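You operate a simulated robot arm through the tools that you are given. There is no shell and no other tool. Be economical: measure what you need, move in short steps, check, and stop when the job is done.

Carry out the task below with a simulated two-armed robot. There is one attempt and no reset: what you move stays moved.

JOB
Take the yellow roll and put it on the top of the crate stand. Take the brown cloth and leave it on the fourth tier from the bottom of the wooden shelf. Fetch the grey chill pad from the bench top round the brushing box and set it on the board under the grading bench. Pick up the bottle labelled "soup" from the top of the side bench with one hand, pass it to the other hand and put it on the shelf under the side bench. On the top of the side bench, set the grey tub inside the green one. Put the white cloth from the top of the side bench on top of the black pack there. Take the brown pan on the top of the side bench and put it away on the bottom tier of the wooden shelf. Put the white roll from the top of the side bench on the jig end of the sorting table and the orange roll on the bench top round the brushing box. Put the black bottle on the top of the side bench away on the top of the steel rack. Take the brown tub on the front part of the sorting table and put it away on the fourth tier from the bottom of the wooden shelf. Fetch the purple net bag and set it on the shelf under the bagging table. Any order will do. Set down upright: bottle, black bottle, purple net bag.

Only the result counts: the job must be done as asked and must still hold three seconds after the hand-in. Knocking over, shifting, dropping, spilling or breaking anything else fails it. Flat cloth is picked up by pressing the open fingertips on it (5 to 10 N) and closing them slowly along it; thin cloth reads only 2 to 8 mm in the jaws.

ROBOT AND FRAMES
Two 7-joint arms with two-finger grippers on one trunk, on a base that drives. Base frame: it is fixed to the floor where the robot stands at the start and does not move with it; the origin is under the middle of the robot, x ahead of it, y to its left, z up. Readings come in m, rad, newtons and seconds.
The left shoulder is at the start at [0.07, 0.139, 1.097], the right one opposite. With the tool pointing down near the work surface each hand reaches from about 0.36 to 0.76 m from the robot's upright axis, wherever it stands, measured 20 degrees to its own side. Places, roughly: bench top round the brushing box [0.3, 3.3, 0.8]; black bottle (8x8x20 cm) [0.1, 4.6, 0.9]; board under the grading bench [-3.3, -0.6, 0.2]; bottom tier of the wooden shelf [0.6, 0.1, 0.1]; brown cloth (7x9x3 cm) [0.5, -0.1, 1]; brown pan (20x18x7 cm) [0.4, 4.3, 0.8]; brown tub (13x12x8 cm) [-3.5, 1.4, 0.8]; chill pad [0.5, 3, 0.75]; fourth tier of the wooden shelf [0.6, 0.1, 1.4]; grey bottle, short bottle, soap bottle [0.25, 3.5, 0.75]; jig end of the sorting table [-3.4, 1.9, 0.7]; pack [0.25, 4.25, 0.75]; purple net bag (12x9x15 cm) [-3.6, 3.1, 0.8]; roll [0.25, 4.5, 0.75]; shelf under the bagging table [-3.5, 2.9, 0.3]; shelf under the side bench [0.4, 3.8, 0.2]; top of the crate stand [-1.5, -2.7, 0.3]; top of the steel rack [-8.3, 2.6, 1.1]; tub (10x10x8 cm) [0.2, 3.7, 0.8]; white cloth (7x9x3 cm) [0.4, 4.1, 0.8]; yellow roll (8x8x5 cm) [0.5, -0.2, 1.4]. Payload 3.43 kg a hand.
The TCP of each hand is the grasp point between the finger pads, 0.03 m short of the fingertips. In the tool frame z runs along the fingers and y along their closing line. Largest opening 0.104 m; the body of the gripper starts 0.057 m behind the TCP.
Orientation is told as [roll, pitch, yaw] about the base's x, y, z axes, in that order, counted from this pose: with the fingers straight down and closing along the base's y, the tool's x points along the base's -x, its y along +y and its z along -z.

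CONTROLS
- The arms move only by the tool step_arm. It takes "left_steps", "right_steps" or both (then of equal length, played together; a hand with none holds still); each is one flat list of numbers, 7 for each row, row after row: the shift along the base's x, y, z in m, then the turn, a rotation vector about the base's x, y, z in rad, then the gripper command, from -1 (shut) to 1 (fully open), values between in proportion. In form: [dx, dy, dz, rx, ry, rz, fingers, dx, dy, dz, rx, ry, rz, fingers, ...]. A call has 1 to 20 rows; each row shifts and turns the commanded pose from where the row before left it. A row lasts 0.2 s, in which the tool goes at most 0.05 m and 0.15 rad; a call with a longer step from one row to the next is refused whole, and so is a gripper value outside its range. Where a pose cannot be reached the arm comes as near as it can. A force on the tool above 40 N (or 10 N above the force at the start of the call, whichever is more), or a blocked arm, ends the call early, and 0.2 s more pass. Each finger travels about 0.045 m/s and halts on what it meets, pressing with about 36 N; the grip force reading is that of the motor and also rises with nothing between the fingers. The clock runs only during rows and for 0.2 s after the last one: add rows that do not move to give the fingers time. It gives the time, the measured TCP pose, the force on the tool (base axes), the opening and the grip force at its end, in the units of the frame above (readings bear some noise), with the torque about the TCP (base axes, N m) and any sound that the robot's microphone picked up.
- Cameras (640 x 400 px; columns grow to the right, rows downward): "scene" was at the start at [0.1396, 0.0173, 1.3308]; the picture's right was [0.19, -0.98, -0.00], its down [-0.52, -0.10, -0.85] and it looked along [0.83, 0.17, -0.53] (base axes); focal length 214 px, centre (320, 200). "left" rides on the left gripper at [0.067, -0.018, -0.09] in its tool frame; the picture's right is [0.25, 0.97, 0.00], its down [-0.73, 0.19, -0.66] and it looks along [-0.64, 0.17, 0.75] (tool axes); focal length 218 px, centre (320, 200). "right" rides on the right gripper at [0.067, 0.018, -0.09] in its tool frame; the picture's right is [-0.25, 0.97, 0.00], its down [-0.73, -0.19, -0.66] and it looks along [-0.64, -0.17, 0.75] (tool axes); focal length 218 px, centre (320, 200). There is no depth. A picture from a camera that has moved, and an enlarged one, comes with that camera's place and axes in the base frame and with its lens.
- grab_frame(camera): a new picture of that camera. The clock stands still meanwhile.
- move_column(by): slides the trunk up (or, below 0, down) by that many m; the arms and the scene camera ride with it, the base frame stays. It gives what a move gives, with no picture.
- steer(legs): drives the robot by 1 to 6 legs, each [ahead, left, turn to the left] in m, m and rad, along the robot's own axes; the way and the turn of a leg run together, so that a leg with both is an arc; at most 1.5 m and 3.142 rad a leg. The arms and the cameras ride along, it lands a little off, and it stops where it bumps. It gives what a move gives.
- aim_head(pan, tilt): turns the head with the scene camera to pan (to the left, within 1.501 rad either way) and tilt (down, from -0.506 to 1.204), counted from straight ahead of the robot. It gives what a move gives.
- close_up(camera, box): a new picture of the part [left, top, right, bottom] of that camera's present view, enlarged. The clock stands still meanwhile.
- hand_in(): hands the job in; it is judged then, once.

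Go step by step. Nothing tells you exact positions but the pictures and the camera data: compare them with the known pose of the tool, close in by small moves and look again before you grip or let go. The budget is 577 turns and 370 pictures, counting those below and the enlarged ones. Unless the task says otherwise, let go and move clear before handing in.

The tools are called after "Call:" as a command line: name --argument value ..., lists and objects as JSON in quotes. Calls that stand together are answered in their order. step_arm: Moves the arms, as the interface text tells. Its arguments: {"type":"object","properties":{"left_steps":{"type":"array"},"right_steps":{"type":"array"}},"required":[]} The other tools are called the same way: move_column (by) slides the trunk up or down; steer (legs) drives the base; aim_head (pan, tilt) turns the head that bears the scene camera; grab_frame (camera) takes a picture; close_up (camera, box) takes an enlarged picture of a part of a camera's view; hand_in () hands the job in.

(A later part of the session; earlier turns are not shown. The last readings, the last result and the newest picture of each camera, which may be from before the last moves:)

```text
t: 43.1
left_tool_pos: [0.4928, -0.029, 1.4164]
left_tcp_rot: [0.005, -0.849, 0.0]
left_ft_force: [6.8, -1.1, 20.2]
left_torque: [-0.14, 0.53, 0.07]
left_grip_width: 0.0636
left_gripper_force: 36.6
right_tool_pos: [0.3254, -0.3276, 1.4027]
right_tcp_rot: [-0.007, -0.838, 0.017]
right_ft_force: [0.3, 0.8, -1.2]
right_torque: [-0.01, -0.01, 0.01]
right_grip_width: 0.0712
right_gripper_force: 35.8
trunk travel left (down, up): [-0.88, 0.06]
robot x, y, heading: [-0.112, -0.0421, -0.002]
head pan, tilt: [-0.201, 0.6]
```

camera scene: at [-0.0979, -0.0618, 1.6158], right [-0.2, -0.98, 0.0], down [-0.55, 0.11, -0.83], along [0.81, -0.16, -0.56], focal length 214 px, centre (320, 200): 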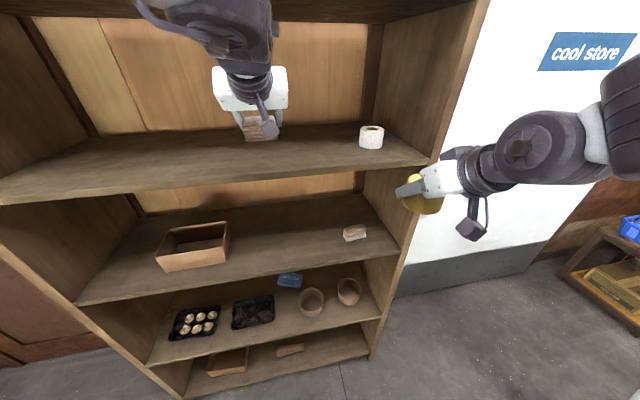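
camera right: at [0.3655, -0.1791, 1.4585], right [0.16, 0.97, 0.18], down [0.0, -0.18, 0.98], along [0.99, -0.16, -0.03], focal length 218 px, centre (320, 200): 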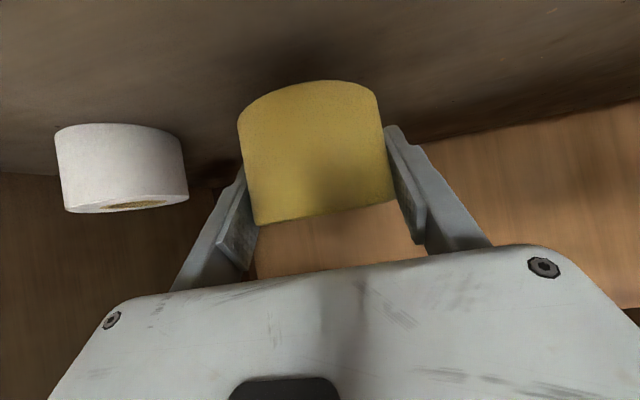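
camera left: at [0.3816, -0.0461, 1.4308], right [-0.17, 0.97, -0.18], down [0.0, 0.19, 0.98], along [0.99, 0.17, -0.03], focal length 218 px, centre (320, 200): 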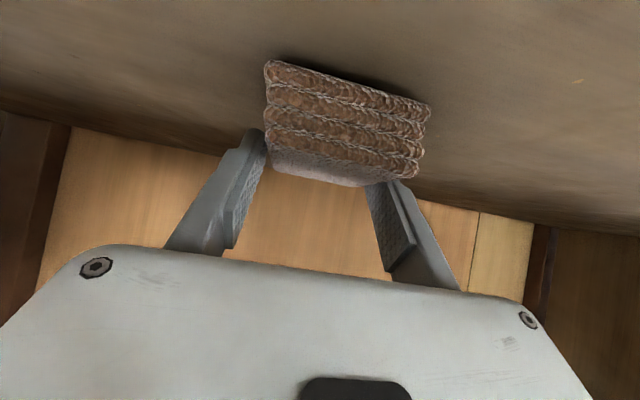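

Contact is made, so I release slowly and lift away.

Call:
step_arm --left_steps '[0, 0, 0.002, 0, 0, 0, 0.2, 0, 0, 0, 0, 0, 0, 0.5, 0, 0, 0, 0, 0, 0, 1, 0, 0, 0, 0, 0, 0, 1, 0, 0, 0, 0, 0, 0, 1, -0.015, 0, 0.02, 0, 0, 0, 1, -0.02, 0, 0.03, 0, 0, 0, 1, -0.03, 0, 0.03, 0, 0, 0, 1]'

Call:
steer --legs '[[-0.3, 0, 0]]'

Call:
grab_frame --camera "scene"

```text
t: 44.9
left_tool_pos: [0.4255, -0.0298, 1.4974]
left_tcp_rot: [0.007, -0.841, -0.004]
left_ft_force: [-0.5, -0.7, 0.6]
left_torque: [0.0, -0.02, 0.01]
left_grip_width: 0.104
left_gripper_force: 0.1
right_tool_pos: [0.3237, -0.3269, 1.4034]
right_tcp_rot: [-0.011, -0.842, 0.018]
right_ft_force: [-0.6, 0.2, -1.0]
right_torque: [0.02, -0.03, 0.0]
right_grip_width: 0.0712
right_gripper_force: 35.8
trunk travel left (down, up): [-0.88, 0.06]
robot x, y, heading: [-0.1123, -0.0413, 0.002]
head pan, tilt: [-0.201, 0.6]
```

```text
t: 47.0
left_tool_pos: [0.131, -0.028, 1.4949]
left_tcp_rot: [0.007, -0.836, -0.002]
left_ft_force: [1.0, -1.0, -1.1]
left_torque: [-0.01, -0.02, -0.02]
left_grip_width: 0.1043
left_gripper_force: 0.0
right_tool_pos: [0.0298, -0.3275, 1.4016]
right_tcp_rot: [-0.01, -0.837, 0.02]
right_ft_force: [-0.5, -0.9, -0.7]
right_torque: [0.02, 0.03, -0.01]
right_grip_width: 0.0715
right_gripper_force: 35.9
trunk travel left (down, up): [-0.88, 0.06]
robot x, y, heading: [-0.4136, -0.0479, 0.008]
head pan, tilt: [-0.201, 0.6]
```

```text
340 pictures are left
camera scene: at [-0.2718, -0.0604, 1.6148], right [-0.19, -0.98, 0.0], down [-0.56, 0.11, -0.82], along [0.81, -0.16, -0.57], focal length 214 px, centre (320, 200)
```

scene: 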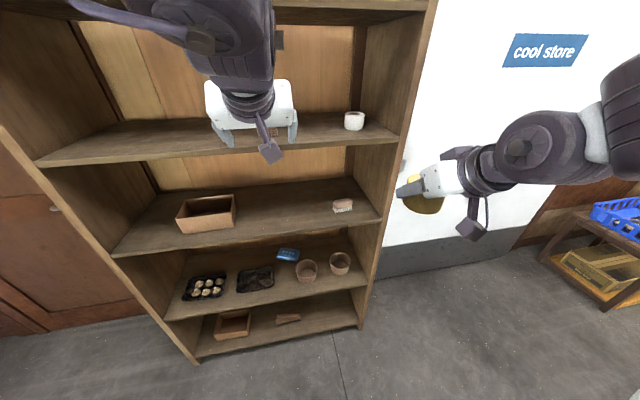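

The cloth is on tier 4. Now I turn right to find the crate stand.

Call:
steer --legs '[[-0.1, 0, 0], [0, 0, -1.6]]'

Call:
aim_head --pan -0.3 --tilt 0.4

Call:
grab_frame --camera "scene"

```text
t: 52.0
left_tool_pos: [-0.5094, -0.5852, 1.4955]
left_tcp_rot: [0.006, -0.84, -1.594]
left_ft_force: [-0.3, 0.4, -0.1]
left_torque: [-0.01, 0.0, -0.04]
left_grip_width: 0.104
left_gripper_force: 0.0
right_tool_pos: [-0.8071, -0.4767, 1.4039]
right_tcp_rot: [-0.008, -0.836, -1.572]
right_ft_force: [-0.6, 0.0, -1.2]
right_torque: [-0.01, 0.0, -0.04]
right_grip_width: 0.0713
right_gripper_force: 35.7
trunk travel left (down, up): [-0.88, 0.06]
robot x, y, heading: [-0.5126, -0.0432, -1.592]
head pan, tilt: [-0.201, 0.6]
```

```text
t: 52.7
left_tool_pos: [-0.5099, -0.5854, 1.4971]
left_tcp_rot: [0.008, -0.84, -1.594]
left_ft_force: [-0.1, 0.4, 0.8]
left_torque: [0.0, 0.01, -0.01]
left_grip_width: 0.104
left_gripper_force: 0.1
right_tool_pos: [-0.8059, -0.4755, 1.4025]
right_tcp_rot: [-0.009, -0.837, -1.572]
right_ft_force: [0.1, 0.0, -2.7]
right_torque: [-0.02, 0.05, 0.01]
right_grip_width: 0.0715
right_gripper_force: 35.7
trunk travel left (down, up): [-0.88, 0.06]
robot x, y, heading: [-0.5092, -0.0439, -1.588]
head pan, tilt: [-0.3, 0.4]
```

```text
339 pictures are left
camera scene: at [-0.5407, -0.1821, 1.6334], right [-0.95, 0.31, 0.0], down [0.12, 0.37, -0.92], along [-0.29, -0.87, -0.39], focal length 214 px, centre (320, 200)
```

scene: 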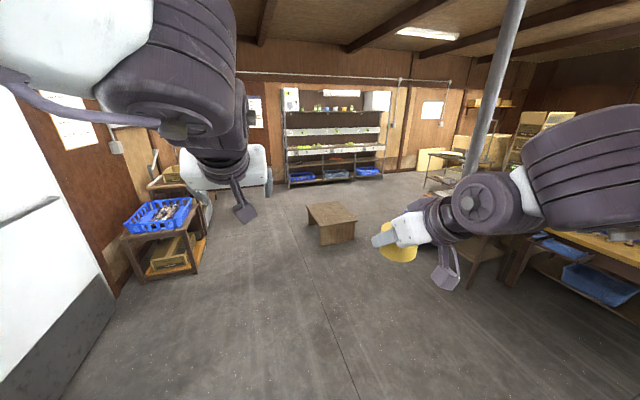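

The low wooden stand in the middle is at (-1.56, -2.70), matching the crate stand. I drive toward it.

Call:
steer --legs '[[1.0, -0.3, 0]]'

Call:
move_column --by -0.4

Call:
grab_frame --camera "scene"

```text
t: 58.1
left_tool_pos: [-0.823, -1.5889, 1.4962]
left_tcp_rot: [0.005, -0.84, -1.591]
left_ft_force: [0.4, 0.5, -0.7]
left_torque: [0.0, 0.0, 0.02]
left_grip_width: 0.1039
left_gripper_force: 0.1
right_tool_pos: [-1.119, -1.4808, 1.4036]
right_tcp_rot: [-0.009, -0.837, -1.569]
right_ft_force: [0.1, 0.7, -1.2]
right_torque: [0.03, -0.01, -0.02]
right_grip_width: 0.0712
right_gripper_force: 36.3
trunk travel left (down, up): [-0.88, 0.06]
robot x, y, heading: [-0.8296, -1.0482, -1.592]
head pan, tilt: [-0.3, 0.4]
```

```text
t: 62.0
left_tool_pos: [-0.8229, -1.5906, 1.0956]
left_tcp_rot: [0.006, -0.84, -1.591]
left_ft_force: [-0.2, 0.6, -0.4]
left_torque: [-0.02, -0.01, 0.01]
left_grip_width: 0.1039
left_gripper_force: 0.1
right_tool_pos: [-1.1186, -1.4825, 1.0032]
right_tcp_rot: [-0.009, -0.838, -1.57]
right_ft_force: [0.5, -0.3, -0.5]
right_torque: [0.02, 0.0, -0.04]
right_grip_width: 0.0714
right_gripper_force: 36.5
trunk travel left (down, up): [-0.48, 0.46]
robot x, y, heading: [-0.8282, -1.0504, -1.587]
head pan, tilt: [-0.3, 0.4]
```

```text
338 pictures are left
camera scene: at [-0.8548, -1.1865, 1.2335], right [-0.95, 0.31, 0.0], down [0.12, 0.37, -0.92], along [-0.29, -0.88, -0.39], focal length 214 px, centre (320, 200)
```

scene: 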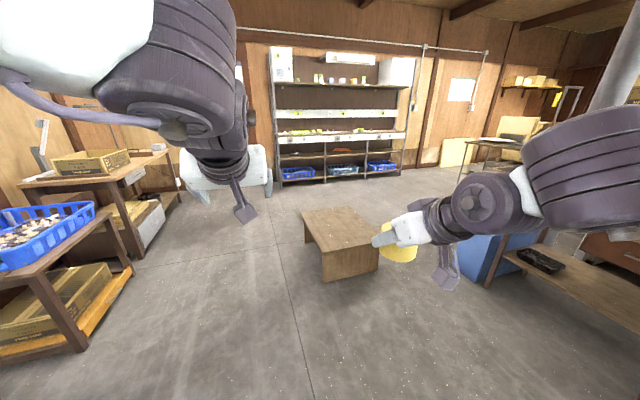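

The stand spans x -1.26 to -1.79 and y -2.4 to -2.9. I drive to just in front of it and lower further.

Call:
steer --legs '[[0.88, -0.5, 0]]'

Call:
move_column --by -0.3

Call:
aim_head --pan -0.2 --tilt 0.7

Call:
grab_frame --camera "scene"

Call:
grab_frame --camera "right"

```text
t: 67.3
left_tool_pos: [-1.3429, -2.4689, 1.0954]
left_tcp_rot: [0.007, -0.839, -1.587]
left_ft_force: [0.7, -0.2, -0.1]
left_torque: [0.05, 0.01, -0.02]
left_grip_width: 0.104
left_gripper_force: 0.1
right_tool_pos: [-1.6397, -2.3617, 1.0027]
right_tcp_rot: [-0.008, -0.838, -1.566]
right_ft_force: [0.3, -0.4, -2.2]
right_torque: [0.02, -0.02, -0.01]
right_grip_width: 0.0713
right_gripper_force: 36.3
trunk travel left (down, up): [-0.48, 0.46]
robot x, y, heading: [-1.3483, -1.9286, -1.584]
head pan, tilt: [-0.3, 0.4]
```

```text
t: 70.3
left_tool_pos: [-1.3412, -2.4691, 0.7965]
left_tcp_rot: [0.007, -0.84, -1.587]
left_ft_force: [0.9, -0.3, 0.6]
left_torque: [0.03, 0.0, -0.01]
left_grip_width: 0.1037
left_gripper_force: 0.1
right_tool_pos: [-1.6398, -2.3616, 0.7032]
right_tcp_rot: [-0.009, -0.839, -1.564]
right_ft_force: [1.1, -0.6, -1.6]
right_torque: [0.0, 0.03, -0.01]
right_grip_width: 0.0712
right_gripper_force: 36.1
trunk travel left (down, up): [-0.18, 0.76]
robot x, y, heading: [-1.3492, -1.9307, -1.579]
head pan, tilt: [-0.3, 0.4]
```

```text
t: 71.1
left_tool_pos: [-1.3417, -2.4687, 0.7963]
left_tcp_rot: [0.006, -0.838, -1.586]
left_ft_force: [-0.1, -0.7, 0.4]
left_torque: [0.01, 0.0, 0.07]
left_grip_width: 0.1041
left_gripper_force: 0.1
right_tool_pos: [-1.6392, -2.3616, 0.7028]
right_tcp_rot: [-0.009, -0.839, -1.565]
right_ft_force: [0.0, 0.6, -1.5]
right_torque: [-0.02, -0.01, -0.01]
right_grip_width: 0.0711
right_gripper_force: 36.4
trunk travel left (down, up): [-0.18, 0.76]
robot x, y, heading: [-1.3507, -1.9258, -1.585]
head pan, tilt: [-0.201, 0.7]
```

```text
337 pictures are left
camera scene: at [-1.3658, -2.0604, 0.9066], right [-0.98, 0.21, 0.0], down [0.13, 0.63, -0.77], along [-0.16, -0.75, -0.64], focal length 214 px, centre (320, 200)
```

scene: 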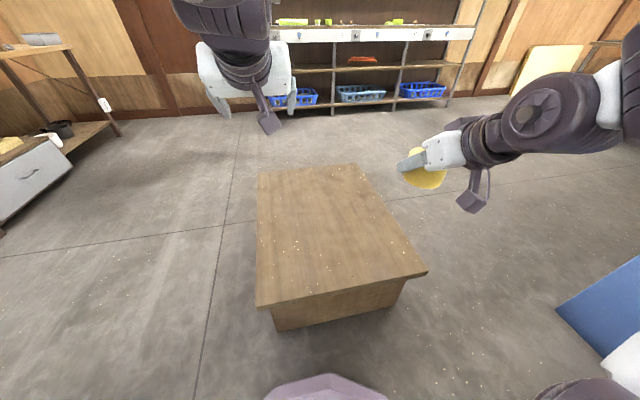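

```text
336 pictures are left
camera right: at [-1.6217, -2.2504, 0.7135], right [0.97, -0.17, 0.18], down [-0.19, 0.0, 0.98], along [-0.17, -0.99, -0.03], focal length 218 px, centre (320, 200)
```

right: 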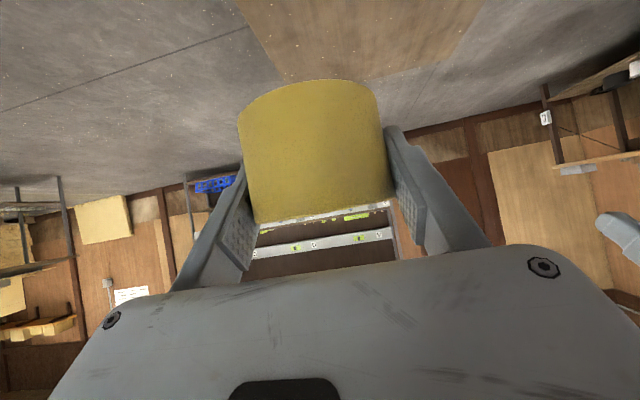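

The stand top is about z 0.3. I lower the roll toward (-1.56, -2.57), keeping the hand's tilt.

Call:
step_arm --right_steps '[0.008, -0.021, -0.03, 0, 0, 0, -0.3, 0.008, -0.021, -0.03, 0, 0, 0, -0.3, 0.008, -0.021, -0.03, 0, 0, 0, -0.3, 0.008, -0.021, -0.03, 0, 0, 0, -0.3, 0.008, -0.021, -0.03, 0, 0, 0, -0.3, 0.008, -0.021, -0.03, 0, 0, 0, -0.3, 0.008, -0.021, -0.03, 0, 0, 0, -0.3, 0.008, -0.021, -0.03, 0, 0, 0, -0.3, 0.008, -0.021, -0.03, 0, 0, 0, -0.3, 0.008, -0.021, -0.03, 0, 0, 0, -0.3]'

Call:
grab_frame --camera "scene"

```text
t: 73.3
left_tool_pos: [-1.3433, -2.4704, 0.7962]
left_tcp_rot: [0.006, -0.839, -1.585]
left_ft_force: [0.3, 0.5, -0.7]
left_torque: [-0.02, 0.03, 0.0]
left_grip_width: 0.1042
left_gripper_force: 0.0
right_tool_pos: [-1.5595, -2.5732, 0.4025]
right_tcp_rot: [-0.009, -0.84, -1.565]
right_ft_force: [0.3, -0.7, -0.8]
right_torque: [-0.03, 0.0, 0.0]
right_grip_width: 0.0712
right_gripper_force: 35.7
trunk travel left (down, up): [-0.18, 0.76]
robot x, y, heading: [-1.3522, -1.9309, -1.579]
head pan, tilt: [-0.201, 0.7]
```

```text
335 pictures are left
camera scene: at [-1.3658, -2.0607, 0.9065], right [-0.98, 0.21, 0.0], down [0.14, 0.63, -0.76], along [-0.16, -0.75, -0.64], focal length 214 px, centre (320, 200)
```

scene: 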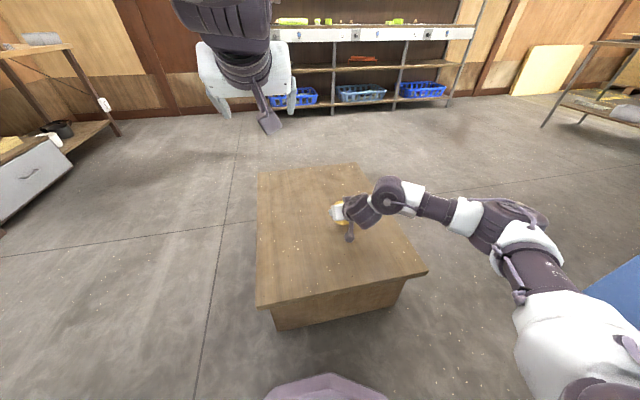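

The hand is over the stand. I lower until contact.

Call:
step_arm --right_steps '[0, 0, -0.025, 0, 0, 0, -0.3, 0, 0, -0.025, 0, 0, 0, -0.3, 0, 0, -0.005, 0, 0, 0, -0.3, 0, 0, 0, 0, 0, 0, -0.3]'

Call:
grab_frame --camera "right"

```text
t: 74.3
left_tool_pos: [-1.3414, -2.4662, 0.7982]
left_tcp_rot: [0.005, -0.842, -1.583]
left_ft_force: [0.2, -0.5, -0.2]
left_torque: [0.0, 0.01, 0.0]
left_grip_width: 0.1039
left_gripper_force: 0.2
right_tool_pos: [-1.5585, -2.5732, 0.355]
right_tcp_rot: [-0.003, -0.85, -1.572]
right_ft_force: [-3.3, -2.6, 32.7]
right_torque: [-0.22, -0.54, 0.0]
right_grip_width: 0.0713
right_gripper_force: 36.3
trunk travel left (down, up): [-0.18, 0.76]
robot x, y, heading: [-1.3476, -1.9309, -1.582]
head pan, tilt: [-0.201, 0.7]
```

```text
334 pictures are left
camera right: at [-1.5415, -2.4618, 0.3646], right [0.97, -0.17, 0.19], down [-0.19, 0.01, 0.98], along [-0.17, -0.99, -0.02], focal length 218 px, centre (320, 200)
```

right: 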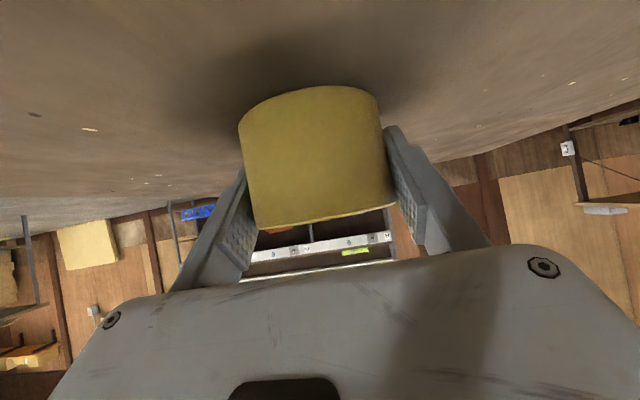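

In firm contact. I ease off and release.

Call:
step_arm --right_steps '[0, 0, 0.004, 0, 0, 0, -0.3, 0, 0, 0.001, 0, 0, 0, 0.1, 0, 0, 0, 0, 0, 0, 0.5, 0, 0, 0, 0, 0, 0, 1, 0, 0, 0, 0, 0, 0, 1, 0, 0, 0, 0, 0, 0, 1]'

Call:
grab_frame --camera "right"

```text
t: 75.7
left_tool_pos: [-1.3416, -2.4685, 0.7973]
left_tcp_rot: [0.005, -0.843, -1.585]
left_ft_force: [-0.8, -0.8, 0.4]
left_torque: [0.0, 0.0, 0.0]
left_grip_width: 0.1041
left_gripper_force: 0.1
right_tool_pos: [-1.5592, -2.5731, 0.3549]
right_tcp_rot: [-0.01, -0.84, -1.565]
right_ft_force: [-7.3, 7.8, 13.9]
right_torque: [0.0, -0.48, 0.23]
right_grip_width: 0.0964
right_gripper_force: 0.1
trunk travel left (down, up): [-0.18, 0.76]
robot x, y, heading: [-1.3482, -1.9282, -1.581]
head pan, tilt: [-0.201, 0.7]
```

```text
333 pictures are left
camera right: at [-1.5419, -2.4599, 0.3645], right [0.97, -0.17, 0.18], down [-0.18, 0.0, 0.98], along [-0.17, -0.99, -0.03], focal length 218 px, centre (320, 200)
```

right: 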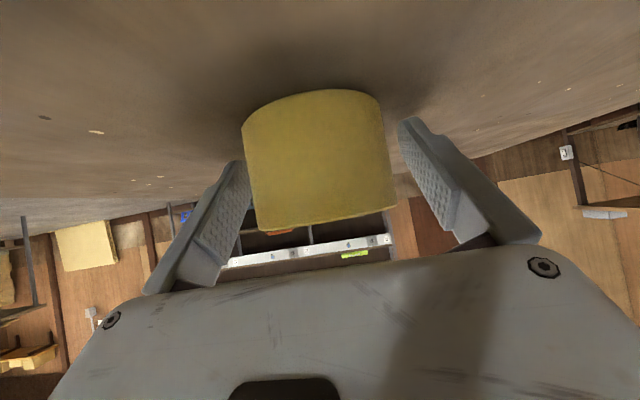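

The roll stands free. I withdraw along the finger direction.

Call:
step_arm --right_steps '[0, 0, 0.004, 0, 0, 0, 1, 0, 0, 0.0, 0, 0, 0, 1, 0, 0.022, 0.02, 0, 0, 0, 1, 0, 0.022, 0.02, 0, 0, 0, 1, 0, 0.03, 0.04, 0, 0, 0, 1, 0, 0.03, 0.04, 0, 0, 0, 1, 0, 0.03, 0.04, 0, 0, 0, 1, 0, 0.03, 0.04, 0, 0, 0, 1, 0, 0.03, 0.04, 0, 0, 0, 1]'

Call:
grab_frame --camera "scene"

```text
t: 77.7
left_tool_pos: [-1.3424, -2.4686, 0.7966]
left_tcp_rot: [0.004, -0.839, -1.587]
left_ft_force: [-1.0, 0.5, -0.2]
left_torque: [0.02, 0.03, -0.03]
left_grip_width: 0.104
left_gripper_force: 0.1
right_tool_pos: [-1.6134, -2.4305, 0.5925]
right_tcp_rot: [-0.007, -0.835, -1.56]
right_ft_force: [0.0, 0.1, 0.1]
right_torque: [0.05, 0.04, -0.01]
right_grip_width: 0.1038
right_gripper_force: 0.2
right hand out of reach, approached as far as the arm can: row 7, 8, 9
trunk travel left (down, up): [-0.18, 0.76]
robot x, y, heading: [-1.3511, -1.9255, -1.582]
head pan, tilt: [-0.201, 0.7]
```

```text
332 pictures are left
camera scene: at [-1.3656, -2.0598, 0.9066], right [-0.98, 0.21, 0.0], down [0.13, 0.63, -0.77], along [-0.16, -0.75, -0.64], focal length 214 px, centre (320, 200)
```

scene: 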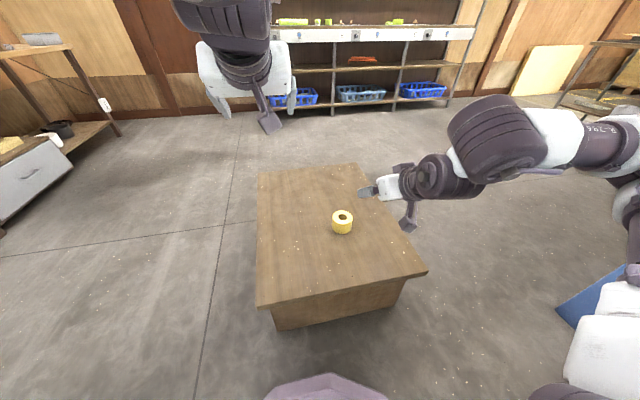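

The yellow roll stands on the crate stand. Now I back off, raise the trunk, and turn toward the side bench.

Call:
steer --legs '[[-0.45, 0, 0], [0, 0, 1.57], [0, 0, 1.57]]'

Call:
move_column --by 0.4

Call:
aim_head --pan 0 --tilt 0.3

Call:
grab_frame --camera "scene"

```text
t: 88.0
left_tool_pos: [-1.3357, -0.9289, 0.797]
left_tcp_rot: [0.005, -0.84, 1.529]
left_ft_force: [-0.5, -0.4, -1.0]
left_torque: [0.04, 0.0, 0.0]
left_grip_width: 0.104
left_gripper_force: 0.0
right_tool_pos: [-1.0666, -0.9748, 0.5916]
right_tcp_rot: [-0.006, -0.835, 1.553]
right_ft_force: [0.4, 0.4, -1.2]
right_torque: [-0.02, -0.01, 0.01]
right_grip_width: 0.1039
right_gripper_force: 0.0
trunk travel left (down, up): [-0.18, 0.76]
robot x, y, heading: [-1.3446, -1.4762, 1.535]
head pan, tilt: [-0.201, 0.7]
```

```text
t: 91.8
left_tool_pos: [-1.336, -0.9304, 1.1969]
left_tcp_rot: [0.008, -0.838, 1.528]
left_ft_force: [0.2, 0.0, -0.2]
left_torque: [-0.01, -0.03, 0.0]
left_grip_width: 0.1042
left_gripper_force: 0.0
right_tool_pos: [-1.0655, -0.9739, 0.9915]
right_tcp_rot: [-0.007, -0.836, 1.552]
right_ft_force: [-1.0, -0.1, 0.2]
right_torque: [-0.02, -0.02, -0.01]
right_grip_width: 0.1041
right_gripper_force: 0.0
trunk travel left (down, up): [-0.58, 0.36]
robot x, y, heading: [-1.345, -1.4724, 1.537]
head pan, tilt: [-0.201, 0.7]
```

```text
t: 92.7
left_tool_pos: [-1.3355, -0.9287, 1.1961]
left_tcp_rot: [0.007, -0.839, 1.53]
left_ft_force: [0.0, -0.3, -0.4]
left_torque: [0.01, -0.01, 0.02]
left_grip_width: 0.1043
left_gripper_force: 0.1
right_tool_pos: [-1.0659, -0.9734, 0.9921]
right_tcp_rot: [-0.008, -0.837, 1.553]
right_ft_force: [-0.2, -0.4, -0.5]
right_torque: [0.0, 0.0, 0.01]
right_grip_width: 0.1038
right_gripper_force: 0.0
trunk travel left (down, up): [-0.58, 0.36]
robot x, y, heading: [-1.3449, -1.4708, 1.537]
head pan, tilt: [0.0, 0.3]
```

```text
331 pictures are left
camera scene: at [-1.3367, -1.3283, 1.3426], right [1.0, -0.04, 0.0], down [-0.01, -0.3, -0.95], along [0.03, 0.95, -0.3], focal length 214 px, centre (320, 200)
```

scene: 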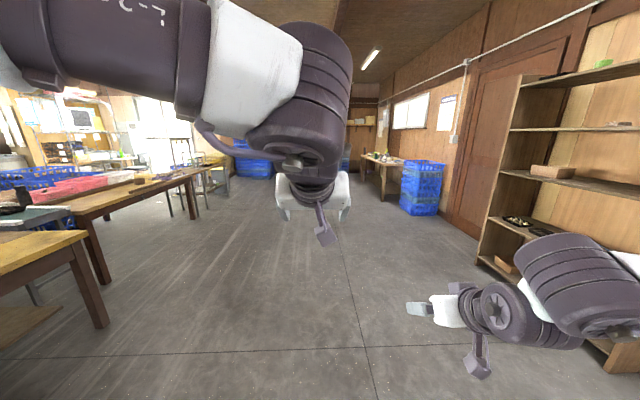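

The path ahead is clear and the benches lie on the right wall beyond the blue crates. I drive up in legs.

Call:
steer --legs '[[1.5, -0.1, 0], [1.5, -0.1, 0], [0.7, 0, 0]]'

Call:
aim_head --pan -0.5 --tilt 0.4

Call:
grab_frame --camera "scene"

```text
refused: leg 1 is longer than a leg can be; nothing moved
```

```text
t: 93.6
left_tool_pos: [-1.3353, -0.9289, 1.1961]
left_tcp_rot: [0.004, -0.838, 1.529]
left_ft_force: [0.1, -0.2, 0.2]
left_torque: [0.03, 0.0, -0.05]
left_grip_width: 0.104
left_gripper_force: 0.1
right_tool_pos: [-1.0665, -0.9748, 0.9925]
right_tcp_rot: [-0.008, -0.835, 1.553]
right_ft_force: [1.2, 1.0, 0.4]
right_torque: [-0.02, 0.02, 0.0]
right_grip_width: 0.1037
right_gripper_force: 0.0
trunk travel left (down, up): [-0.58, 0.36]
robot x, y, heading: [-1.342, -1.4723, 1.532]
head pan, tilt: [-0.499, 0.4]
```

```text
330 pictures are left
camera scene: at [-1.293, -1.3418, 1.3335], right [0.86, -0.51, 0.0], down [-0.2, -0.33, -0.92], along [0.47, 0.79, -0.39], focal length 214 px, centre (320, 200)
```

scene: 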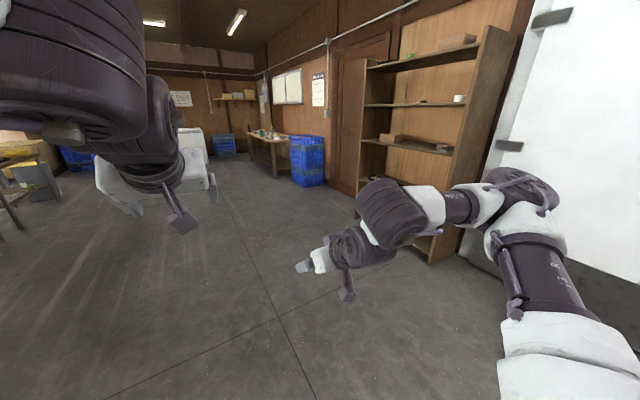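

Call:
steer --legs '[[1.4, -0.1, 0], [1.4, -0.1, 0], [0.9, 0, 0]]'

Call:
grab_frame --camera "scene"

```text
t: 111.4
left_tool_pos: [-0.9417, 2.7304, 1.1959]
left_tcp_rot: [0.005, -0.839, 1.498]
left_ft_force: [-0.3, 1.0, 0.0]
left_torque: [0.0, 0.0, 0.01]
left_grip_width: 0.1042
left_gripper_force: 0.1
right_tool_pos: [-0.6761, 2.6775, 0.992]
right_tcp_rot: [-0.007, -0.835, 1.524]
right_ft_force: [0.0, 0.2, 0.2]
right_torque: [0.01, -0.02, 0.0]
right_grip_width: 0.104
right_gripper_force: 0.0
trunk travel left (down, up): [-0.58, 0.36]
robot x, y, heading: [-0.9697, 2.1887, 1.504]
head pan, tilt: [-0.499, 0.4]
```

```text
329 pictures are left
camera scene: at [-0.9138, 2.3175, 1.3335], right [0.84, -0.54, 0.0], down [-0.21, -0.33, -0.92], along [0.49, 0.78, -0.39], focal length 214 px, centre (320, 200)
```

scene: 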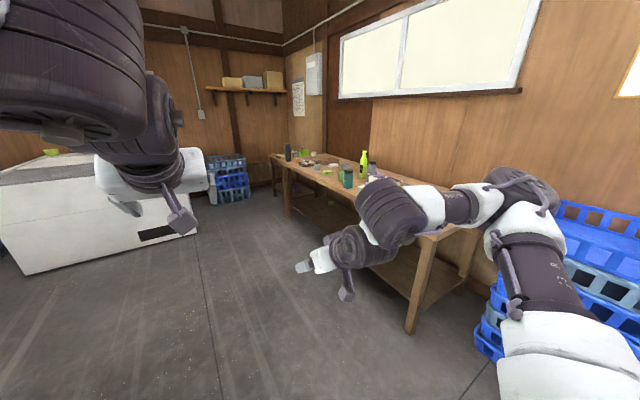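

The bench lies along the right wall with its front edge near x 0.1. I turn to face it, staying back, and look at the brushing-box end.

Call:
steer --legs '[[0, 0, -1.5], [0, 0.9, 0], [0.4, 0, 0]]'

Call:
move_column --by 0.1

Call:
aim_head --pan 0.0 --tilt 0.55

Call:
grab_frame --camera "scene"

Call:
grab_frame --camera "right"

```text
t: 122.0
left_tool_pos: [-0.0412, 3.1508, 1.1959]
left_tcp_rot: [0.005, -0.84, 0.019]
left_ft_force: [0.4, -0.2, 0.0]
left_torque: [0.02, 0.0, -0.01]
left_grip_width: 0.1042
left_gripper_force: 0.1
right_tool_pos: [-0.0705, 2.8794, 0.9922]
right_tcp_rot: [-0.005, -0.834, 0.043]
right_ft_force: [0.7, 0.1, -0.4]
right_torque: [0.03, 0.01, -0.02]
right_grip_width: 0.1041
right_gripper_force: 0.1
trunk travel left (down, up): [-0.58, 0.36]
robot x, y, heading: [-0.5841, 3.1277, 0.028]
head pan, tilt: [-0.499, 0.4]
```

```text
t: 123.4
left_tool_pos: [-0.0425, 3.1511, 1.2966]
left_tcp_rot: [0.006, -0.84, 0.02]
left_ft_force: [0.2, -0.6, 0.7]
left_torque: [0.0, -0.01, 0.02]
left_grip_width: 0.1042
left_gripper_force: 0.1
right_tool_pos: [-0.0719, 2.8794, 1.0907]
right_tcp_rot: [-0.008, -0.835, 0.045]
right_ft_force: [-0.7, 0.8, 0.6]
right_torque: [-0.03, -0.01, 0.0]
right_grip_width: 0.104
right_gripper_force: 0.0
trunk travel left (down, up): [-0.68, 0.26]
robot x, y, heading: [-0.58, 3.1301, 0.025]
head pan, tilt: [-0.499, 0.4]
```

```text
t: 124.3
left_tool_pos: [-0.0433, 3.1519, 1.2974]
left_tcp_rot: [0.006, -0.839, 0.018]
left_ft_force: [0.8, -0.5, 0.6]
left_torque: [-0.01, 0.03, -0.03]
left_grip_width: 0.1039
left_gripper_force: 0.1
right_tool_pos: [-0.0707, 2.8806, 1.0917]
right_tcp_rot: [-0.007, -0.837, 0.044]
right_ft_force: [0.4, -0.4, 0.6]
right_torque: [-0.01, -0.02, 0.03]
right_grip_width: 0.104
right_gripper_force: 0.0
trunk travel left (down, up): [-0.68, 0.26]
robot x, y, heading: [-0.583, 3.1264, 0.032]
head pan, tilt: [0.0, 0.55]
```

```text
328 pictures are left
camera scene: at [-0.443, 3.13, 1.4198], right [0.02, -1.0, 0.0], down [-0.52, -0.01, -0.85], along [0.85, 0.02, -0.52], focal length 214 px, centre (320, 200)
```

scene: 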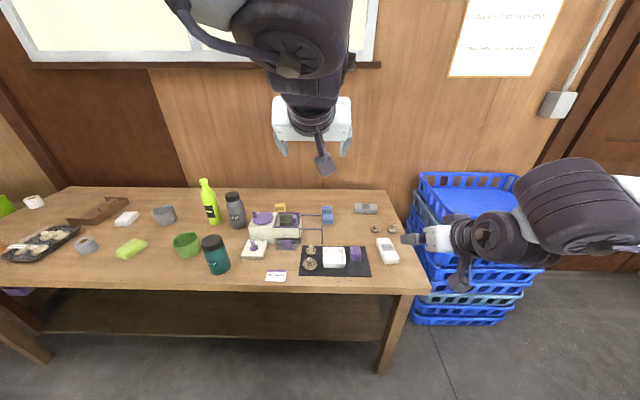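

```text
327 pictures are left
camera right: at [-0.1839, 2.8936, 1.1028], right [0.13, 0.97, 0.18], down [0.01, -0.19, 0.98], along [0.99, -0.13, -0.03], focal length 218 px, centre (320, 200)
```

right: 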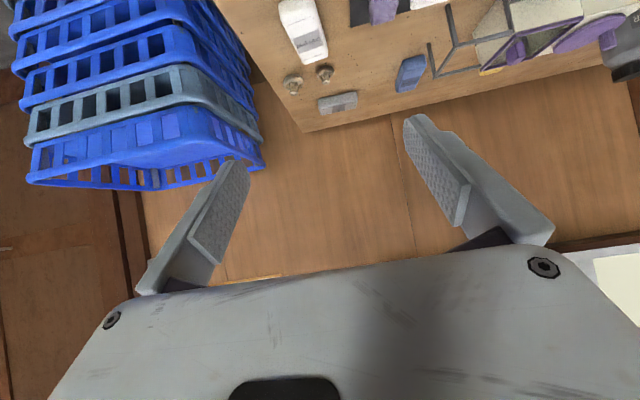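

I see the bench with all its objects. The grey pad at about (0.51, 2.91) should be the chill pad; I enlarge both halves to read labels.

Call:
close_up --camera "scene" --box '[240, 180, 420, 295]'

Call:
close_up --camera "scene" --box '[0, 170, 240, 310]'

```text
3.48 times, centred on (330, 238) of scene
camera zoom: at [-0.443, 3.13, 1.4198], right [0.02, -1.0, 0.0], down [-0.52, -0.01, -0.85], along [0.85, 0.02, -0.52], focal length 746 px, centre (285, 70)
```

zoom: 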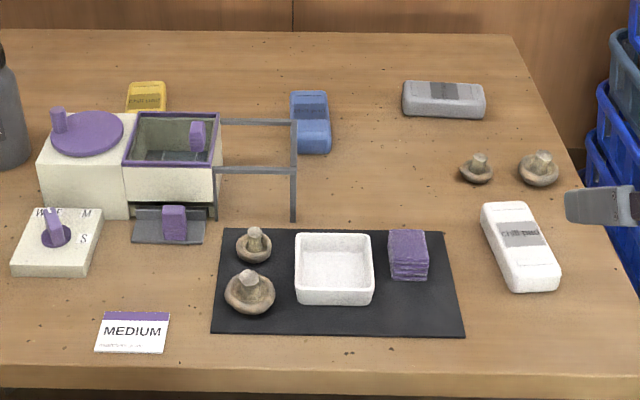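

```text
2.67 times, centred on (120, 240) of scene
camera zoom: at [-0.443, 3.13, 1.4198], right [0.02, -1.0, 0.0], down [-0.52, -0.01, -0.85], along [0.85, 0.02, -0.52], focal length 572 px, centre (853, 93)
```

zoom: 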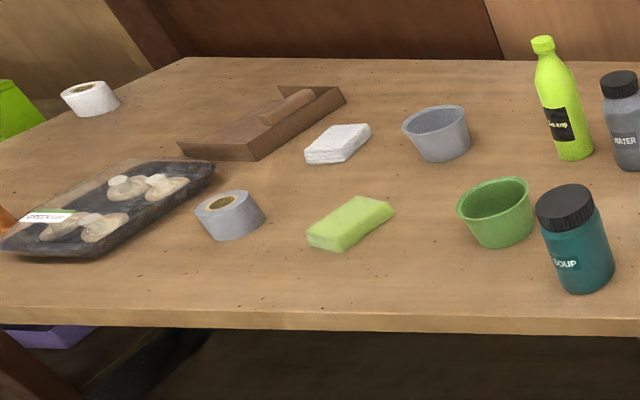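

The grey chill pad, the teal SOUP bottle, the grey and green tubs, the white cloth and the white roll are identified. I slide left to view the rest and point both hands down.

Call:
step_arm --left_steps '[-0.01, 0.01, 0, 0, 0.14, 0, 1, -0.01, 0.01, 0, 0, 0.14, 0, 1, -0.01, 0.01, 0, 0, 0.14, 0, 1, -0.01, 0.01, 0, 0, 0.14, 0, 1, -0.01, 0.01, 0, 0, 0.14, 0, 1, 0, 0, 0, 0, 0.14, 0, 1]' --right_steps '[-0.01, 0, 0.02, 0, 0.14, 0, 1, -0.01, 0, 0.02, 0, 0.14, 0, 1, -0.01, 0, 0.02, 0, 0.14, 0, 1, -0.01, 0, 0.01, 0, 0.14, 0, 1, 0, 0, 0.01, 0, 0.14, 0, 1, 0, 0, 0, 0, 0.14, 0, 1]'

Call:
steer --legs '[[0, 0.7, -0.03]]'

Call:
grab_frame --camera "scene"

```text
t: 125.7
left_tool_pos: [-0.1243, 3.1678, 1.2739]
left_tcp_rot: [0.018, 0.005, 0.014]
left_ft_force: [0.3, 0.7, -0.1]
left_torque: [-0.01, 0.04, -0.01]
left_grip_width: 0.1041
left_gripper_force: 0.1
left hand out of reach, approached as far as the arm can: row 3, 4, 5, 6
right_tool_pos: [-0.1083, 2.8804, 1.171]
right_tcp_rot: [0.026, 0.008, 0.03]
right_ft_force: [0.7, 0.5, 0.1]
right_torque: [-0.02, 0.04, 0.0]
right_grip_width: 0.1039
right_gripper_force: 0.0
trunk travel left (down, up): [-0.68, 0.26]
robot x, y, heading: [-0.5869, 3.1257, 0.025]
head pan, tilt: [0.0, 0.55]
```

```text
t: 129.5
left_tool_pos: [-0.1333, 3.849, 1.2751]
left_tcp_rot: [0.019, 0.0, -0.012]
left_ft_force: [-0.9, 0.5, -0.4]
left_torque: [-0.02, -0.03, -0.03]
left_grip_width: 0.1041
left_gripper_force: 0.0
right_tool_pos: [-0.1259, 3.5623, 1.1725]
right_tcp_rot: [0.028, 0.003, 0.004]
right_ft_force: [-0.2, 0.1, -0.1]
right_torque: [0.01, 0.0, -0.01]
right_grip_width: 0.1042
right_gripper_force: 0.0
trunk travel left (down, up): [-0.68, 0.26]
robot x, y, heading: [-0.5916, 3.8243, -0.004]
head pan, tilt: [0.0, 0.55]
```

```text
324 pictures are left
camera scene: at [-0.4508, 3.8206, 1.4197], right [0.0, -1.0, 0.0], down [-0.52, 0.0, -0.85], along [0.85, 0.0, -0.52], focal length 214 px, centre (320, 200)
```

scene: 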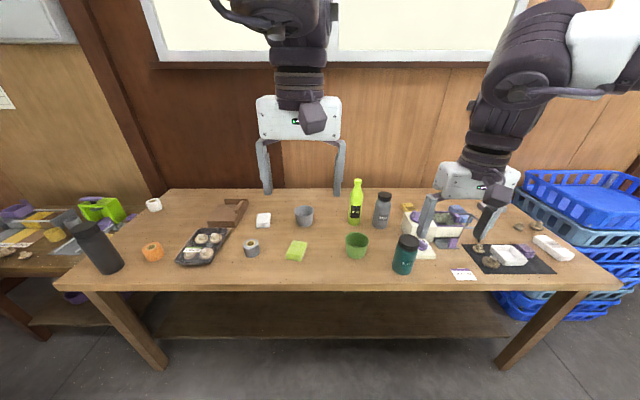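

All bench items are in view: black bottle, orange and white rolls, black tray pack, brown dustpan, white cloth, both tubs and the soup bottle. I first move close for the grey tub and look straight at it.

Call:
steer --legs '[[0.24, 0, 0]]'

Call:
aim_head --pan 0.0 --tilt 0.75

Call:
grab_frame --camera "scene"

Call:
grab_frame --camera "left"

```text
t: 131.3
left_tool_pos: [0.1062, 3.85, 1.2746]
left_tcp_rot: [0.019, 0.001, -0.013]
left_ft_force: [0.1, -0.2, 0.4]
left_torque: [0.0, -0.01, 0.03]
left_grip_width: 0.1042
left_gripper_force: 0.0
right_tool_pos: [0.1137, 3.5628, 1.1715]
right_tcp_rot: [0.026, 0.002, 0.003]
right_ft_force: [-0.8, 0.2, 1.1]
right_torque: [-0.03, 0.01, 0.01]
right_grip_width: 0.1042
right_gripper_force: 0.1
trunk travel left (down, up): [-0.68, 0.26]
robot x, y, heading: [-0.3511, 3.8179, -0.003]
head pan, tilt: [0.0, 0.55]
```

```text
t: 132.0
left_tool_pos: [0.1076, 3.8483, 1.2743]
left_tcp_rot: [0.019, 0.0, -0.012]
left_ft_force: [-0.1, -0.2, -0.4]
left_torque: [-0.02, 0.0, 0.0]
left_grip_width: 0.1041
left_gripper_force: 0.1
right_tool_pos: [0.1165, 3.5632, 1.1716]
right_tcp_rot: [0.025, 0.003, 0.004]
right_ft_force: [0.4, 0.2, 0.5]
right_torque: [0.0, 0.02, -0.04]
right_grip_width: 0.1037
right_gripper_force: 0.1
trunk travel left (down, up): [-0.68, 0.26]
robot x, y, heading: [-0.3485, 3.8219, -0.003]
head pan, tilt: [0.0, 0.75]
```

```text
323 pictures are left
camera scene: at [-0.2153, 3.821, 1.4023], right [0.0, -1.0, 0.0], down [-0.68, 0.0, -0.73], along [0.73, 0.0, -0.68], focal length 214 px, centre (320, 200)
```

scene: 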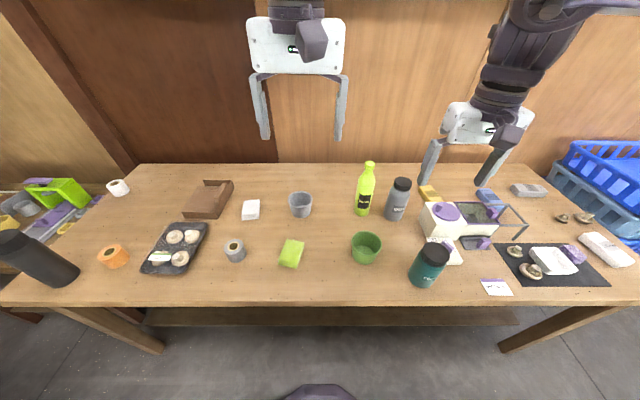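

```text
322 pictures are left
camera left: at [0.041, 3.8324, 1.3633], right [-0.24, 0.97, 0.02], down [0.73, 0.17, 0.66], along [0.64, 0.17, -0.75], focal length 218 px, centre (320, 200)
```

left: 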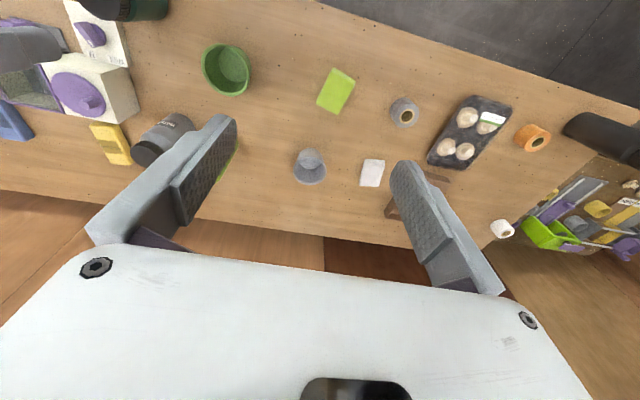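

Call:
close_up --camera "scene" --box '[220, 170, 460, 320]'

```text
2.67 times, centred on (340, 245) of scene
camera zoom: at [-0.2153, 3.821, 1.4023], right [0.0, -1.0, 0.0], down [-0.68, 0.0, -0.73], along [0.73, 0.0, -0.68], focal length 572 px, centre (267, 80)
```

zoom: 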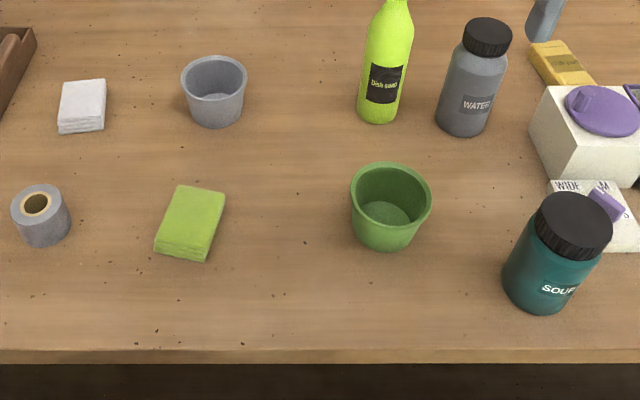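

The tubs are near-identical tapered cups, grey at (0.419, 3.901) and green at (0.206, 3.668), each about 9.8 cm across the rim. I will grip the grey rim wall on its +y side with the left hand.

Call:
steer --legs '[[0.06, 0, 0]]'

Call:
step_arm --left_steps '[0.0276, 0.0108, -0.036, -0.021, 0, 0, 0.5, 0.0276, 0.0108, -0.036, -0.021, 0, 0, 0, 0.0276, 0.0108, -0.036, -0.021, 0, 0, 0, 0.0276, 0.0108, -0.036, -0.021, 0, 0, 0, 0.0276, 0.0108, -0.036, -0.021, 0, 0, 0, 0.0276, 0.0108, -0.036, -0.021, 0, 0, 0, 0.0276, 0.0108, -0.036, -0.021, 0, 0, 0, 0.0276, 0.0108, -0.036, -0.021, 0, 0, 0, 0.0276, 0.0108, -0.036, -0.021, 0, 0, 0, 0, 0, 0, 0, 0, 0, 0]'

Call:
grab_frame --camera "left"

Call:
grab_frame --camera "scene"

```text
t: 133.0
left_tool_pos: [0.1606, 3.8484, 1.2768]
left_tcp_rot: [0.017, -0.007, -0.015]
left_ft_force: [-1.6, 0.5, -0.2]
left_torque: [0.05, -0.07, 0.01]
left_grip_width: 0.1039
left_gripper_force: 0.1
right_tool_pos: [0.1694, 3.5629, 1.1749]
right_tcp_rot: [0.026, -0.001, 0.003]
right_ft_force: [-0.3, -0.1, 0.6]
right_torque: [0.02, -0.05, 0.01]
right_grip_width: 0.104
right_gripper_force: 0.0
trunk travel left (down, up): [-0.68, 0.26]
robot x, y, heading: [-0.294, 3.8221, -0.002]
head pan, tilt: [0.0, 0.75]
```

```text
t: 135.2
left_tool_pos: [0.2733, 3.8123, 0.9534]
left_tcp_rot: [-0.171, -0.005, -0.007]
left_ft_force: [-0.3, 0.1, -0.6]
left_torque: [-0.05, 0.01, 0.01]
left_grip_width: 0.0522
left_gripper_force: 0.1
left hand out of reach, approached as far as the arm can: row 1, 2, 3, 4, 5, 6, 7, 8, 9
right_tool_pos: [0.1742, 3.5621, 1.1716]
right_tcp_rot: [0.026, 0.0, 0.004]
right_ft_force: [-0.4, -0.3, -0.4]
right_torque: [0.0, 0.01, -0.03]
right_grip_width: 0.1041
right_gripper_force: 0.0
trunk travel left (down, up): [-0.68, 0.26]
robot x, y, heading: [-0.2902, 3.8225, 0.001]
head pan, tilt: [0.0, 0.75]
```

```text
320 pictures are left
camera left: at [0.2054, 3.812, 1.0446], right [-0.25, 0.95, -0.17], down [0.73, 0.29, 0.62], along [0.64, 0.03, -0.77], focal length 218 px, centre (320, 200)
```

left: 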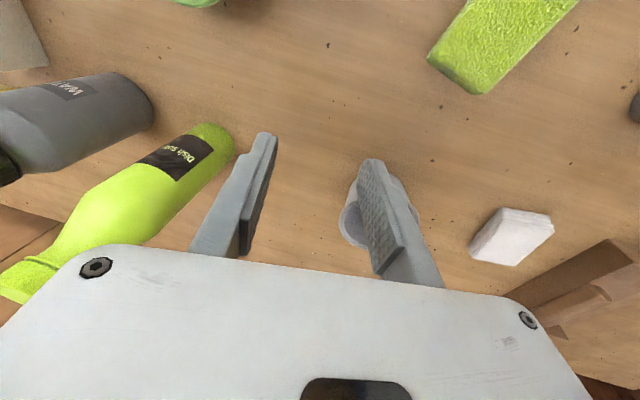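

```text
319 pictures are left
camera scene: at [-0.1566, 3.8211, 1.4024], right [0.0, -1.0, 0.0], down [-0.68, 0.0, -0.73], along [0.73, 0.0, -0.68], focal length 214 px, centre (320, 200)
```

scene: 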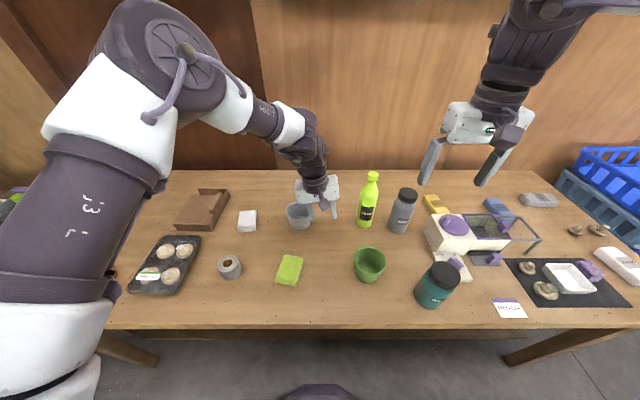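

The arm fell short of the commanded point. I check whether it can go further from this posture.

Call:
step_arm --left_steps '[0.02, 0.02, 0, 0, 0, 0, 0, 0.02, 0.02, 0, 0, 0, 0, 0, 0.02, 0.02, 0, 0, 0, 0, 0, 0.02, 0.02, 0, 0, 0, 0, 0, 0.02, 0.02, 0, 0, 0, 0, 0]'

```text
t: 136.4
left_tool_pos: [0.2717, 3.8189, 0.9678]
left_tcp_rot: [-0.171, -0.006, -0.007]
left_ft_force: [0.1, 0.3, 1.2]
left_torque: [0.01, -0.01, -0.01]
left_grip_width: 0.0519
left_gripper_force: 0.0
left hand out of reach, approached as far as the arm can: row 1, 2, 3, 4, 5
right_tool_pos: [0.1754, 3.563, 1.171]
right_tcp_rot: [0.026, 0.002, 0.004]
right_ft_force: [0.3, -0.7, -0.1]
right_torque: [-0.01, -0.03, 0.05]
right_grip_width: 0.1038
right_gripper_force: 0.1
trunk travel left (down, up): [-0.68, 0.26]
robot x, y, heading: [-0.2936, 3.8222, 0.002]
head pan, tilt: [0.0, 0.75]
```

I pull the hand in to reset the posture, then extend again lower and more to the left side.

Call:
step_arm --left_steps '[-0.04, 0.02, 0.02, 0.03, 0, 0, 0, -0.04, 0.02, 0.01, 0.03, 0, 0, 0, -0.04, 0.02, 0.01, 0.03, 0, 0, 0, -0.04, 0.02, 0, 0.03, 0, 0, 0, -0.02, 0.02, 0, 0.03, 0, 0, 0]'

Call:
grab_frame --camera "scene"

```text
t: 137.6
left_tool_pos: [0.0929, 3.9174, 1.0082]
left_tcp_rot: [-0.019, -0.003, -0.012]
left_ft_force: [0.0, -0.5, 0.6]
left_torque: [0.0, 0.0, 0.01]
left_grip_width: 0.0521
left_gripper_force: 0.1
right_tool_pos: [0.1746, 3.5634, 1.1725]
right_tcp_rot: [0.024, 0.001, 0.004]
right_ft_force: [-0.2, 0.2, -0.6]
right_torque: [-0.03, 0.0, 0.02]
right_grip_width: 0.1039
right_gripper_force: 0.2
trunk travel left (down, up): [-0.68, 0.26]
robot x, y, heading: [-0.2938, 3.8235, 0.002]
head pan, tilt: [0.0, 0.75]
```

```text
318 pictures are left
camera scene: at [-0.1559, 3.8221, 1.4024], right [0.0, -1.0, 0.0], down [-0.68, 0.0, -0.73], along [0.73, 0.0, -0.68], focal length 214 px, centre (320, 200)
```

scene: 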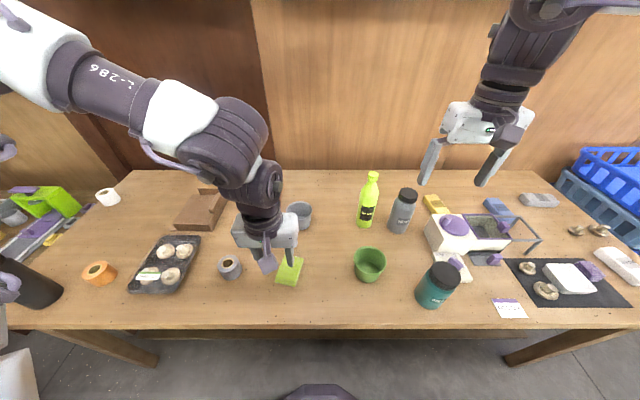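

Call:
step_arm --left_steps '[0.035, 0.004, 0, 0, 0, 0, 0, 0.035, 0.004, 0, 0, 0, 0, 0, 0.035, 0.004, 0, 0, 0, 0, 0, 0.035, 0.004, 0, 0, 0, 0, 0, 0.035, 0.004, 0, 0, 0, 0, 0, 0.035, 0.004, 0, 0, 0, 0, 0, 0.035, 0.004, 0, 0, 0, 0, 0, 0.035, 0.004, 0, 0, 0, 0, 0, 0.035, 0, 0, 0, 0, 0, 0]'

Call:
grab_frame --camera "scene"

```text
t: 139.6
left_tool_pos: [0.2633, 3.8212, 1.0094]
left_tcp_rot: [-0.02, -0.004, -0.01]
left_ft_force: [0.2, 0.5, -0.7]
left_torque: [0.01, 0.0, -0.02]
left_grip_width: 0.052
left_gripper_force: 0.1
left hand out of reach, approached as far as the arm can: row 3, 4, 5, 6, 7, 8, 9
right_tool_pos: [0.1751, 3.5614, 1.1725]
right_tcp_rot: [0.026, 0.003, 0.003]
right_ft_force: [-0.4, -0.7, -0.2]
right_torque: [0.0, 0.0, 0.01]
right_grip_width: 0.1038
right_gripper_force: 0.1
trunk travel left (down, up): [-0.68, 0.26]
robot x, y, heading: [-0.2868, 3.82, -0.007]
head pan, tilt: [0.0, 0.75]
```

```text
317 pictures are left
camera scene: at [-0.1551, 3.8199, 1.4023], right [0.0, -1.0, 0.0], down [-0.68, 0.0, -0.73], along [0.73, 0.0, -0.68], focal length 214 px, centre (320, 200)
```

scene: 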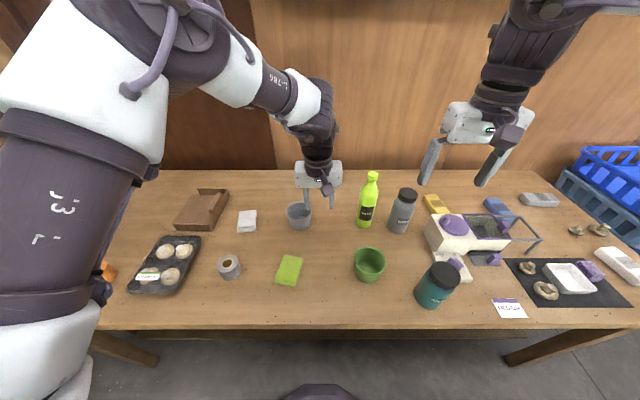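

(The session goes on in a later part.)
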